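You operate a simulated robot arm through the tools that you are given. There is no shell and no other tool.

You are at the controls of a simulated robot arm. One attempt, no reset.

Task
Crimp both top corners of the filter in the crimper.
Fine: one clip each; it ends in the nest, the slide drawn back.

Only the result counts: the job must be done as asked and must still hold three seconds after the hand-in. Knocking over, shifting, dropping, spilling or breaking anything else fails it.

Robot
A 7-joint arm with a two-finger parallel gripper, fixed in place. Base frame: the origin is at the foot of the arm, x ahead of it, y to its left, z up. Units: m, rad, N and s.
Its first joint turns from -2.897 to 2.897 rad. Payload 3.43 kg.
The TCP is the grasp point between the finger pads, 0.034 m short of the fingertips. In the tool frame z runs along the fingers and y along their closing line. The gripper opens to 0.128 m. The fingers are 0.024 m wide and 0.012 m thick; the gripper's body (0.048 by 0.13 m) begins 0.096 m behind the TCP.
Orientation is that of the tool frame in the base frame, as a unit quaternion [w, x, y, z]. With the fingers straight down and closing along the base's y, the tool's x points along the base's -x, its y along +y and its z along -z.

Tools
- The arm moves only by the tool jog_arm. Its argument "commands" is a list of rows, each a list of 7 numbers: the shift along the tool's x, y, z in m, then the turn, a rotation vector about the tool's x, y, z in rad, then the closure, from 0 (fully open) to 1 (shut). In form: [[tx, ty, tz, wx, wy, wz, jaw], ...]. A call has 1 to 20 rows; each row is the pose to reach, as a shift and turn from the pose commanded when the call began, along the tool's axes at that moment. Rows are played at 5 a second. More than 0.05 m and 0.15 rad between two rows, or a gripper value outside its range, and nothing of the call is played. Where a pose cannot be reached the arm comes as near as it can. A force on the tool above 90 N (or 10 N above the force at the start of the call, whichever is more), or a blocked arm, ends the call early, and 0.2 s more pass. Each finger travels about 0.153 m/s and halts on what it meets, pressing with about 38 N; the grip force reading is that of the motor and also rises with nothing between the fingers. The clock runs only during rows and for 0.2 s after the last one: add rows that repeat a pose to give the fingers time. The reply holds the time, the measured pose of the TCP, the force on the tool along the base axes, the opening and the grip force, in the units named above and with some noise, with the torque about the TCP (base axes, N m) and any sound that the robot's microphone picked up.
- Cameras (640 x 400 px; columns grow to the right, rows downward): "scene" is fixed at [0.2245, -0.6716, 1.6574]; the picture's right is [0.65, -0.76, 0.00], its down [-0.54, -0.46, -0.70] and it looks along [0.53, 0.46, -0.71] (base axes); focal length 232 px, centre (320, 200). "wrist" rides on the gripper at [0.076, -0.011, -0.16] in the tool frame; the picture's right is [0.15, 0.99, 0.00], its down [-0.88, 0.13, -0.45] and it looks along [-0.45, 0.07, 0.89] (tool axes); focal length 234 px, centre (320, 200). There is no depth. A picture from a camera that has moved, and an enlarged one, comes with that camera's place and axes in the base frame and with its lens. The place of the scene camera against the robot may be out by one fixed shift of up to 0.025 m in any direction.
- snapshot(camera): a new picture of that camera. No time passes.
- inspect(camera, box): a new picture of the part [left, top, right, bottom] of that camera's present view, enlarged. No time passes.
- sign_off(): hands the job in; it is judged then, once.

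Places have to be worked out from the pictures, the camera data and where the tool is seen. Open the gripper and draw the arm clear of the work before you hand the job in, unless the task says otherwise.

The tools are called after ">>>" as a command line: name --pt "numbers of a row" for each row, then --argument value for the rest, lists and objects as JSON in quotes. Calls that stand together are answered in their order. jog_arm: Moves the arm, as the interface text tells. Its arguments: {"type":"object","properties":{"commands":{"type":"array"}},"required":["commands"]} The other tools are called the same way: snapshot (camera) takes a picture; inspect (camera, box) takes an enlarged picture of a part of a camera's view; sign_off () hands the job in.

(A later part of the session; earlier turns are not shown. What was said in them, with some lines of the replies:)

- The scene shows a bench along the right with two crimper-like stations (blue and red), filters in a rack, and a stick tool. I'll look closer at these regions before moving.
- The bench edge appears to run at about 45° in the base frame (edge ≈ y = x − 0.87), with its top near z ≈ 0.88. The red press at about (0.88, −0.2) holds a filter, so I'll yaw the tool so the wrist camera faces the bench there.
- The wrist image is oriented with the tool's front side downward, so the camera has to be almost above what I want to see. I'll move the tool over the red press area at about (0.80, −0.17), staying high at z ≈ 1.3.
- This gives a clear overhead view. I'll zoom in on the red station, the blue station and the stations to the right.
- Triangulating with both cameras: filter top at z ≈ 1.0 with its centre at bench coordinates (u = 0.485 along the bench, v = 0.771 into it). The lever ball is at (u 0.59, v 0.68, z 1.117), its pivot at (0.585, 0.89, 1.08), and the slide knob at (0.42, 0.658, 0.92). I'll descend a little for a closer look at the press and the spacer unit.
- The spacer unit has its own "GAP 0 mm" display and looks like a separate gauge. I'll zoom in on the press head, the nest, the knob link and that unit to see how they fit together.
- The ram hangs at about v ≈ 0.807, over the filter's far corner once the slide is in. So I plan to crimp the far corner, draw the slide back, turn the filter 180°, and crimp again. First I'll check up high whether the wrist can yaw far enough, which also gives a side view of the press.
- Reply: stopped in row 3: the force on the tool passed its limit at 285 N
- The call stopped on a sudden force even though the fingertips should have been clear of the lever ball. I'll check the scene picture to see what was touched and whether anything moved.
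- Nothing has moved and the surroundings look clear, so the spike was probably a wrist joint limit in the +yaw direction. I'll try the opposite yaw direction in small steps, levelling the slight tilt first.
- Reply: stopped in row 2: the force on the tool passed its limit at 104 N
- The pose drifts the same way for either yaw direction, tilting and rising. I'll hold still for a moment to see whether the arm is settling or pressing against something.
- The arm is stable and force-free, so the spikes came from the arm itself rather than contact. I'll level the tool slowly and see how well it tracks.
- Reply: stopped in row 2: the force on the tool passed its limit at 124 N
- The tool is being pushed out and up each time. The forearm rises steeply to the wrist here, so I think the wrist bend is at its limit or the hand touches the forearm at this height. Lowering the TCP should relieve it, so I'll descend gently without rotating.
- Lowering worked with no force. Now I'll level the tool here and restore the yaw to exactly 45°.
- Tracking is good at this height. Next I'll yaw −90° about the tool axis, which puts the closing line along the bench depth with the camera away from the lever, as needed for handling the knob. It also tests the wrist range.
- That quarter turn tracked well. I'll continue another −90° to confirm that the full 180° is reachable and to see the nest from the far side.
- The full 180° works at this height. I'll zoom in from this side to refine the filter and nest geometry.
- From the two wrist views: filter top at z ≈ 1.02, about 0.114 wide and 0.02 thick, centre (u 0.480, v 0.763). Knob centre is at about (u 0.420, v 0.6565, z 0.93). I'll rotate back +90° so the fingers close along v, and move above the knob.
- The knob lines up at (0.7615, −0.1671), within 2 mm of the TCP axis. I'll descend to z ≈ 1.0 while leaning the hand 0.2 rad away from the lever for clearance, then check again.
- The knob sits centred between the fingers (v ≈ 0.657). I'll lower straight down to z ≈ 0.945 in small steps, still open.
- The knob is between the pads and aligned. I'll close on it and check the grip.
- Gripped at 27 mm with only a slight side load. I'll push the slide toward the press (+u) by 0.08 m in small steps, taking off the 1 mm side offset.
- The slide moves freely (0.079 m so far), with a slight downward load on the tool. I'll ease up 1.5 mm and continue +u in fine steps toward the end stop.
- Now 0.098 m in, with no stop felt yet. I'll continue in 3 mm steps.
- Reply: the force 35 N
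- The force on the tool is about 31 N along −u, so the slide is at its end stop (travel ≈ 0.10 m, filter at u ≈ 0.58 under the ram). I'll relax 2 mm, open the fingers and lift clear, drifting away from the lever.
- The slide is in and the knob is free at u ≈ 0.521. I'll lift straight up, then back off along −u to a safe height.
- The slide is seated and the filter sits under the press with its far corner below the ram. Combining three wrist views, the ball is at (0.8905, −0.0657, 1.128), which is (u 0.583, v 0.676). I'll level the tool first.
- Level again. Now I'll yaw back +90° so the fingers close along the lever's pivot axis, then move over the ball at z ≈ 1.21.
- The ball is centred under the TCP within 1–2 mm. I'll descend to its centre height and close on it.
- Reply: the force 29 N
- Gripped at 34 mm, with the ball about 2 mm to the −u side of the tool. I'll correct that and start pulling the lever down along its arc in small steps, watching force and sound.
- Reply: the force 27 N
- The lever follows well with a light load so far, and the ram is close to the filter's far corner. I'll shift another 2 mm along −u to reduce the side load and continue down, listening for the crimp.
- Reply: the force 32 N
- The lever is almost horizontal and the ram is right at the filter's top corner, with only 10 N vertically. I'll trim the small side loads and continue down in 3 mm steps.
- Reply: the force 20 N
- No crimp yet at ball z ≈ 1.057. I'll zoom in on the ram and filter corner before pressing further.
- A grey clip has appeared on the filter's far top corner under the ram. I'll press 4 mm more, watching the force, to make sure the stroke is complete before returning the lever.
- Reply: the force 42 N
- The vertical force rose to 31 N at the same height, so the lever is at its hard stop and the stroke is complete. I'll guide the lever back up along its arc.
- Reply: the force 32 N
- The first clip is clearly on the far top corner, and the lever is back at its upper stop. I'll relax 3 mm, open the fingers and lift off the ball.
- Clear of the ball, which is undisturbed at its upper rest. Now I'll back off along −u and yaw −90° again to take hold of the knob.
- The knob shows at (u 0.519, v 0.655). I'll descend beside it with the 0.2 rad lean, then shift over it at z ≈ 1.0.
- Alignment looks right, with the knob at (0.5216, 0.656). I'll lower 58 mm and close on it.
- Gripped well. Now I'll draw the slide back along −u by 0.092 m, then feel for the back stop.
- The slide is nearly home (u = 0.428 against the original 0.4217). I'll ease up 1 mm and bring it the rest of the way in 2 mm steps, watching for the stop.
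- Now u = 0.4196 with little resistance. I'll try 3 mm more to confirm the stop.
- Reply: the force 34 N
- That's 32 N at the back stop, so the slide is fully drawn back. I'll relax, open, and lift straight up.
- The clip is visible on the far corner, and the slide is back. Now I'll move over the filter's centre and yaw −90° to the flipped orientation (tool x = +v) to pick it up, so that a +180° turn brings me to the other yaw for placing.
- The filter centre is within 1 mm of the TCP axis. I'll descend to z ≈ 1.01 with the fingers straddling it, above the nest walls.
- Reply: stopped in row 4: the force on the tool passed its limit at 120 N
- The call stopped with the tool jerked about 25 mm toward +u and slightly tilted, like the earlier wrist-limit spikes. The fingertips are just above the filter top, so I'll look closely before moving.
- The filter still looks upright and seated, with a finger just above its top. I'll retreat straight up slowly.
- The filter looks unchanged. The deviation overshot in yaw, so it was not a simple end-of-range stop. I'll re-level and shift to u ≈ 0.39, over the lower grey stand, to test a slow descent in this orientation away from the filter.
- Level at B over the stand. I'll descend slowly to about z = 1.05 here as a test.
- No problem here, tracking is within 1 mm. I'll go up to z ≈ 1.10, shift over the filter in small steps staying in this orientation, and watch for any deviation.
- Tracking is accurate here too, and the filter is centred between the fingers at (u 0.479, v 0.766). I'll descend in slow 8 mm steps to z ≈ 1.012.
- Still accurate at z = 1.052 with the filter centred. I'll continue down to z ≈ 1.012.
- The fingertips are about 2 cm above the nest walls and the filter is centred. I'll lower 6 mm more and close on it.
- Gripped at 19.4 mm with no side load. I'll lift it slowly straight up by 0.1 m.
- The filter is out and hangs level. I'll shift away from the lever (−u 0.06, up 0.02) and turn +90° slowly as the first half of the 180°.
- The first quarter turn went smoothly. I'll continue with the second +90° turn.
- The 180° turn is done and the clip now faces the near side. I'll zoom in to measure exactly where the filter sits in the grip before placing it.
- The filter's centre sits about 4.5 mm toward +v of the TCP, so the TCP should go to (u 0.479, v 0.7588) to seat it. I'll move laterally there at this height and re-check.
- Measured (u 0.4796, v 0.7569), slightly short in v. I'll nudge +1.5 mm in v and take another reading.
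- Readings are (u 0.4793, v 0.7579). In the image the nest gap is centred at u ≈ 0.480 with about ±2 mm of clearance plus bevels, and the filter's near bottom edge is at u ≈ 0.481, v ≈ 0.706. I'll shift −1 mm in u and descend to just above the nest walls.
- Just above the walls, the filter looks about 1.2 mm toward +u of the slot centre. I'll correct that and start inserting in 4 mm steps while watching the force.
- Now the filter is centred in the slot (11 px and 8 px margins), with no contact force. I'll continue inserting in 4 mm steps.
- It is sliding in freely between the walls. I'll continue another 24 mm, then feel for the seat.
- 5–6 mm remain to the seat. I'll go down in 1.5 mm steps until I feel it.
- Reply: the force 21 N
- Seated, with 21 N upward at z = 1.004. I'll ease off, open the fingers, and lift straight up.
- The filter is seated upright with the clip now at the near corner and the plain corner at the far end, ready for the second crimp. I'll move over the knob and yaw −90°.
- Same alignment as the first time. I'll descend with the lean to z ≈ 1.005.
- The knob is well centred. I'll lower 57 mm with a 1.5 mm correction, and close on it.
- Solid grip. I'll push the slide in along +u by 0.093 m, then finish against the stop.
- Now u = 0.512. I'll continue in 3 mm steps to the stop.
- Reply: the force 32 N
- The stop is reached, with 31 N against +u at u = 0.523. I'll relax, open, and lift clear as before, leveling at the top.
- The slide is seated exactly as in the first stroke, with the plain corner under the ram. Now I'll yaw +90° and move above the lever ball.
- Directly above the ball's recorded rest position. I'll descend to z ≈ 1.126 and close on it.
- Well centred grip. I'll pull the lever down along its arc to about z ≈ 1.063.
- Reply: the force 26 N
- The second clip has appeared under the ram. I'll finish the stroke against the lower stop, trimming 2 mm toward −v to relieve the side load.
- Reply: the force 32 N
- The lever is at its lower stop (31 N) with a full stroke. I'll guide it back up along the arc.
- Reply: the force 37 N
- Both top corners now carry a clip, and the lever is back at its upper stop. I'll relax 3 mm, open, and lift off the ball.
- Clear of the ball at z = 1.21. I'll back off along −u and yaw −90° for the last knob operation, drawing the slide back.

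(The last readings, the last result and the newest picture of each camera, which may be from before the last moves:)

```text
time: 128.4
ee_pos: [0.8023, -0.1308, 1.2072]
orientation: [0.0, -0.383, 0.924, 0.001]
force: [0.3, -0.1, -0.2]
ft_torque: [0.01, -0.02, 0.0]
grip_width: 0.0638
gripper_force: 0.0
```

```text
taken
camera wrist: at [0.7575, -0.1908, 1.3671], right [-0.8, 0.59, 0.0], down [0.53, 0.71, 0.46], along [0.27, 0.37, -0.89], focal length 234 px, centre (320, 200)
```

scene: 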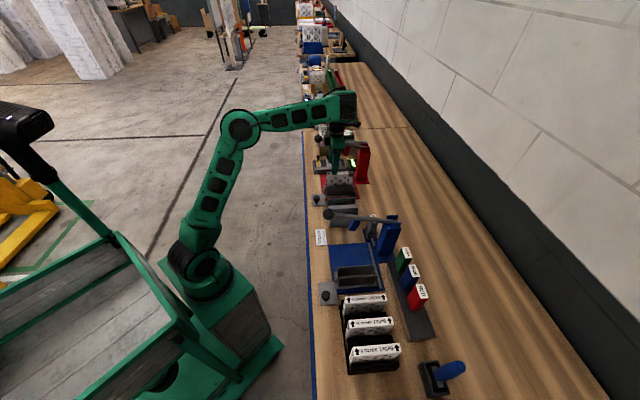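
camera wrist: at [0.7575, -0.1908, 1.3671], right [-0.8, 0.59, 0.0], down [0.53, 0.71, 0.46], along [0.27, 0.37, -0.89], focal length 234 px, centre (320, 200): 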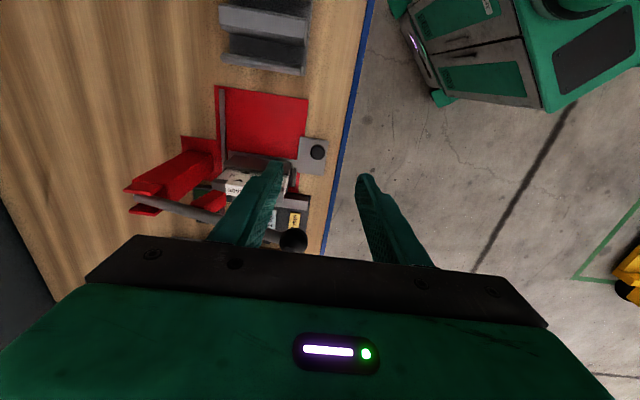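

Same starting point as before. I'll descend beside the knob with the lean and shift over it.

>>> jog_arm --pt "0 0.002 0.045 0 -0.05 0 0.53" --pt "0 0.002 0.09 0 -0.1 0 0.53" --pt "0 0.002 0.135 0 -0.15 0 0.53" --pt "0 0.002 0.18 0 -0.2 0 0.53" --pt "0 0.002 0.205 0 -0.2 0 0.53" --pt "-0.023 0.002 0.205 0 -0.2 0 0.53" --pt "-0.0435 0.002 0.205 0 -0.2 0 0.53" --pt "-0.0435 0.002 0.205 0 -0.2 0 0.53"

>>> inspect --camera "wrist" --box '[200, 80, 440, 260]'

```text
time: 130.2
ee_pos: [0.8316, -0.0974, 1.0031]
orientation: [0.092, -0.38, 0.919, 0.039]
force: [-0.4, 0.3, -0.1]
ft_torque: [-0.01, 0.0, 0.0]
grip_width: 0.0602
gripper_force: 0.0
```

```text
2.22 times, centred on (320, 170) of wrist
camera zoom: at [0.7651, -0.1799, 1.1436], right [-0.8, 0.6, -0.03], down [0.46, 0.64, 0.62], along [0.39, 0.49, -0.78], focal length 520 px, centre (320, 267)
```

zoom: 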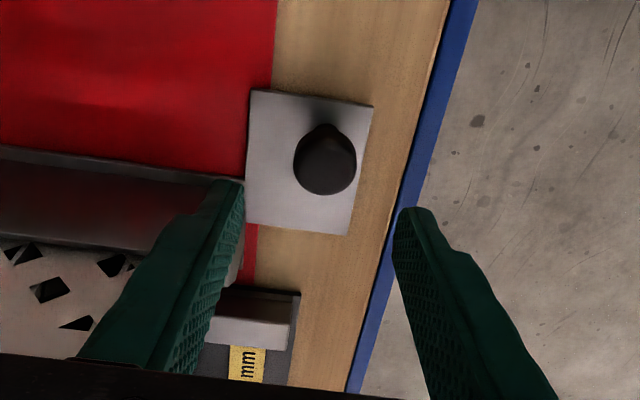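

The alignment matches the previous successful grip. I'll lower and close on the knob.

>>> jog_arm --pt "0.004 0 0.0196 0 0 0 0.53" --pt "0.008 0 0.0392 0 0 0 0.53" --pt "0.0105 0 0.05 0 0 0 0.53" --pt "0.0112 0 0.056 0 0 0 0.53" --pt "0.0112 0 0.056 0 0 0 0.53" --pt "0.0112 0 0.056 0 0 0 0.7" --pt "0.0112 0 0.056 0 0 0 0.85" --pt "0.0112 0 0.056 0 0 0 0.9" --pt "0.0112 0 0.056 0 0 0 0.9"

>>> inspect --camera "wrist" --box '[200, 80, 440, 260]'

```text
time: 132.2
ee_pos: [0.8309, -0.0955, 0.9453]
orientation: [0.092, -0.38, 0.92, 0.039]
force: [3.1, -3.0, -3.4]
ft_torque: [-0.04, -0.07, -0.03]
grip_width: 0.0268
gripper_force: 45.1
```

```text
2.22 times, centred on (320, 170) of wrist
camera zoom: at [0.7645, -0.1799, 1.0863], right [-0.8, 0.6, -0.03], down [0.46, 0.64, 0.62], along [0.39, 0.49, -0.78], focal length 520 px, centre (320, 267)
```

zoom: 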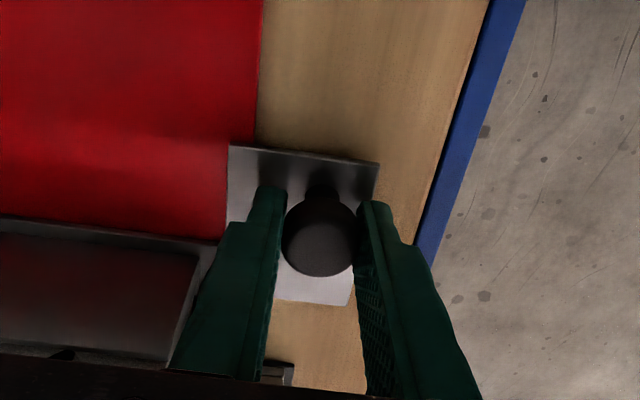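

Gripped with almost no side load. I'll draw the slide back along −u.

>>> jog_arm --pt "0.0098 0 -0.002 0 0 0 0.9" --pt "0.0196 0 -0.0042 0 0 0 0.9" --pt "0.0294 0 -0.0063 0 0 0 0.9" --pt "0.0392 0 -0.0085 0 0 0 0.9" --pt "0.049 0 -0.0106 0 0 0 0.9" --pt "0.0588 0 -0.0127 0 0 0 0.9" --pt "0.0686 0 -0.0148 0 0 0 0.9" --pt "0.0784 0 -0.0169 0 0 0 0.9" --pt "0.0882 0 -0.019 0 0 0 0.9" --pt "0.0922 0 -0.0199 0 0 0 0.9" --pt "0.0951 0 -0.0205 0 0 0 0.9" --pt "0.0951 0 -0.0205 0 0 0 0.9"

```text
time: 134.8
ee_pos: [0.763, -0.1666, 0.9475]
orientation: [0.091, -0.38, 0.919, 0.041]
force: [3.6, -4.2, -32.4]
ft_torque: [-0.16, 0.06, 0.0]
grip_width: 0.0267
gripper_force: 44.5
```

Back at u = 0.4217, with a bit of upward pull on the knob. I'll lower 1.5 mm and go the last few mm to the back stop.

>>> jog_arm --pt "0.0003 0 0.0018 0 0 0 0.9" --pt "0.0023 0 0.0014 0 0 0 0.9" --pt "0.0042 0 0.001 0 0 0 0.9" --pt "0.0055 0 0.0008 0 0 0 0.9" --pt "0.0055 0 0.0008 0 0 0 0.9"

```text
time: 136.0
ee_pos: [0.7605, -0.1688, 0.946]
orientation: [0.094, -0.381, 0.919, 0.038]
force: [13.8, 4.3, 11.8]
ft_torque: [0.28, -0.39, 0.01]
grip_width: 0.0271
gripper_force: 44.9
```

There is 13 N at u = 0.418, just reaching the stop. I'll push 2 mm more to make sure.

>>> jog_arm --pt "0.001 0 -0.0006 0 0 0 0.9" --pt "0.002 0 -0.0009 0 0 0 0.9" --pt "0.002 0 -0.0009 0 0 0 0.9"

>>> inspect --camera "scene" --box '[310, 130, 380, 220]'

```text
time: 136.8
ee_pos: [0.7583, -0.1695, 0.946]
orientation: [0.093, -0.382, 0.919, 0.04]
force: [32.2, 14.1, 5.4]
ft_torque: [0.28, -0.56, 0.04]
grip_width: 0.027
gripper_force: 44.4
```

```text
4.44 times, centred on (345, 175) of scene
camera zoom: at [0.2245, -0.6716, 1.6574], right [0.65, -0.76, 0.0], down [-0.54, -0.46, -0.7], along [0.53, 0.46, -0.71], focal length 1032 px, centre (209, 311)
```

zoom: 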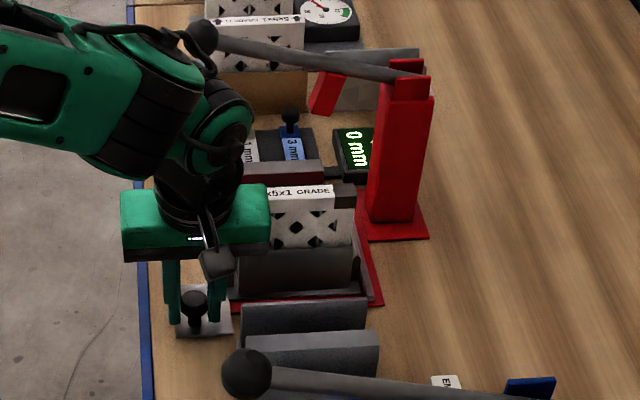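

Firmly at the back stop (33 N). I'll relax, open, and lift straight up, leveling at the top.

>>> jog_arm --pt "-0.003 0 0.0006 0 0 0 0.9" --pt "-0.003 0 0.0006 0 0 0 0.75" --pt "-0.003 0 0.0006 0 0 0 0.55" --pt "-0.003 0 0.0006 0 0 0 0.5" --pt "-0.003 0 0.0006 0 0 0 0.5" --pt "-0.012 0 -0.0434 0 0 0 0.5" --pt "-0.021 0 -0.0874 0 0 0 0.5" --pt "-0.03 0 -0.1314 0 0 0 0.5" --pt "-0.039 0 -0.1754 0 0 0 0.5" --pt "-0.048 0 -0.2194 0 0 0 0.5" --pt "-0.0538 0 -0.248 0 0 0 0.5" --pt "-0.0538 0 -0.248 0 0.07 0 0.5" --pt "-0.0538 0 -0.248 0 0.14 0 0.5" --pt "-0.0538 0 -0.248 0 0.2 0 0.5" --pt "-0.0538 0 -0.248 0 0.2 0 0.5"

>>> inspect --camera "scene" --box '[310, 130, 380, 220]'

>>> snapshot --camera "wrist"

```text
time: 140.0
ee_pos: [0.7591, -0.1685, 1.1984]
orientation: [0.0, -0.383, 0.924, 0.0]
force: [0.0, 0.3, -0.9]
ft_torque: [0.0, 0.0, 0.02]
grip_width: 0.0638
gripper_force: 0.1
```

```text
4.44 times, centred on (345, 175) of scene
camera zoom: at [0.2245, -0.6716, 1.6574], right [0.65, -0.76, 0.0], down [-0.54, -0.46, -0.7], along [0.53, 0.46, -0.71], focal length 1032 px, centre (209, 311)
```

zoom: 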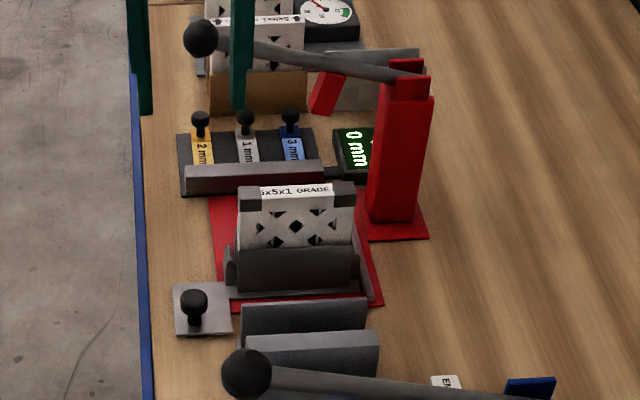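

```text
taken
camera wrist: at [0.7145, -0.2299, 1.3579], right [-0.8, 0.6, 0.0], down [0.53, 0.71, 0.46], along [0.27, 0.37, -0.89], focal length 234 px, centre (320, 200)
```

wrist: 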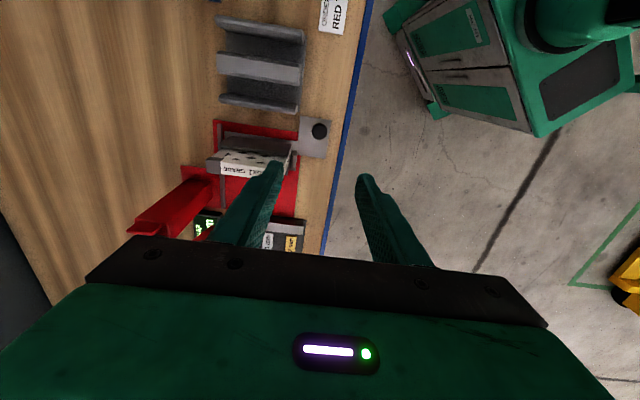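

Both corners have one clip, the filter stands in the nest, the slide is fully back and the lever is up. I'll draw the arm clear toward the robot, open the gripper fully, and do a final check.

>>> jog_arm --pt "0 0.03 0 0 0 0 0.4" --pt "0 0.06 0 0 0 0 0.3" --pt "0 0.09 0 0 0 0 0.2" --pt "0 0.12 0 0 0 0 0.1" --pt "0 0.15 0 0 0 0 0" --pt "0 0.15 0 0 0 0 0" --pt "0 0.15 0 0 0 0 0"

>>> snapshot --camera "scene"

>>> inspect --camera "scene" --box '[335, 150, 385, 205]'

>>> inspect --camera "scene" --box '[300, 100, 400, 220]'

```text
time: 141.6
ee_pos: [0.6554, -0.0636, 1.2042]
orientation: [0.0, -0.382, 0.924, 0.001]
force: [0.0, -0.2, 0.2]
ft_torque: [0.02, 0.03, 0.0]
grip_width: 0.128
gripper_force: 0.0
```

```text
taken
```

scene: 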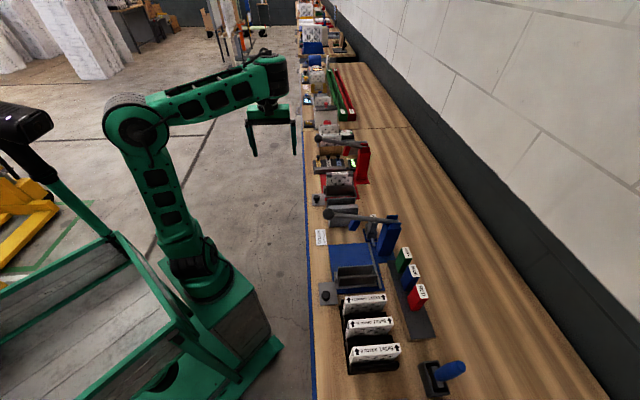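

```text
7.27 times, centred on (360, 178) of scene
camera zoom: at [0.2245, -0.6716, 1.6574], right [0.65, -0.76, 0.0], down [-0.54, -0.46, -0.7], along [0.53, 0.46, -0.71], focal length 1689 px, centre (29, 364)
```

zoom: 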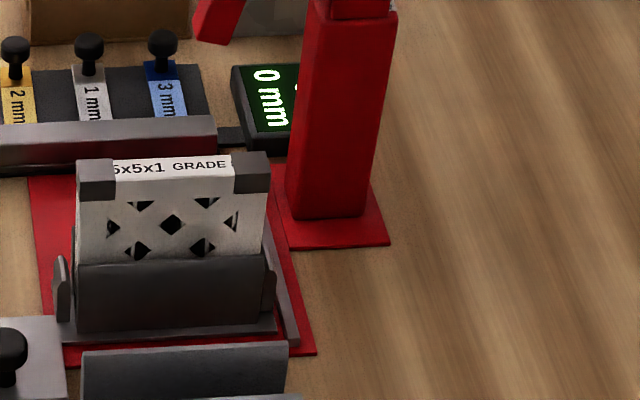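

```text
3.33 times, centred on (350, 160) of scene
camera zoom: at [0.2245, -0.6716, 1.6574], right [0.65, -0.76, 0.0], down [-0.54, -0.46, -0.7], along [0.53, 0.46, -0.71], focal length 774 px, centre (220, 333)
```

zoom: 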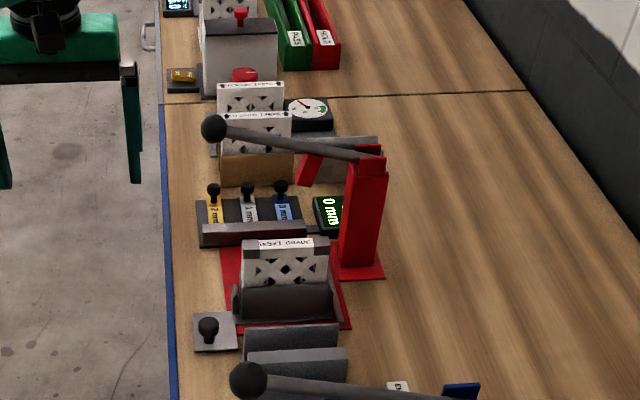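

The filter stands in the nest with one clip on each top corner. The slide is at its back stop, the lever is up, and the arm is clear with the gripper open. The surrounding items look unmoved, so I'm handing the job in.

>>> sign_off

```text
The job is handed in.
```

I crimped both top corners of the filter in the red crimper, one clip each, and handed the job in. I don't have a verdict back.

- **End state:** in the last pictures the filter stands in the nest with both clips on. The slide is drawn back to its stop and the lever is up. The arm is clear of the bench with the gripper open.
- **How it was done:** the press only reaches the far corner. After the first stroke I drew the slide back, lifted the filter, turned it 180° and put it back in the nest. It now faces the other way from how it started, with the arrows on its top pointing the opposite direction.
- **Force stops:** four calls ended early when the force on the tool passed its limit. Three were high above the bench and looked like the arm reaching a wrist limit. The fourth came as I first lowered onto the filter: the hand jerked about 25 mm sideways with the fingertips just above it. I don't know the cause, but the filter looked undisturbed afterwards and the later slow approach went cleanly.
- **Left alone:** I didn't touch the gap unit beside the crimper, which still reads 0 mm. Other items near the crimper looked unmoved in the final picture.
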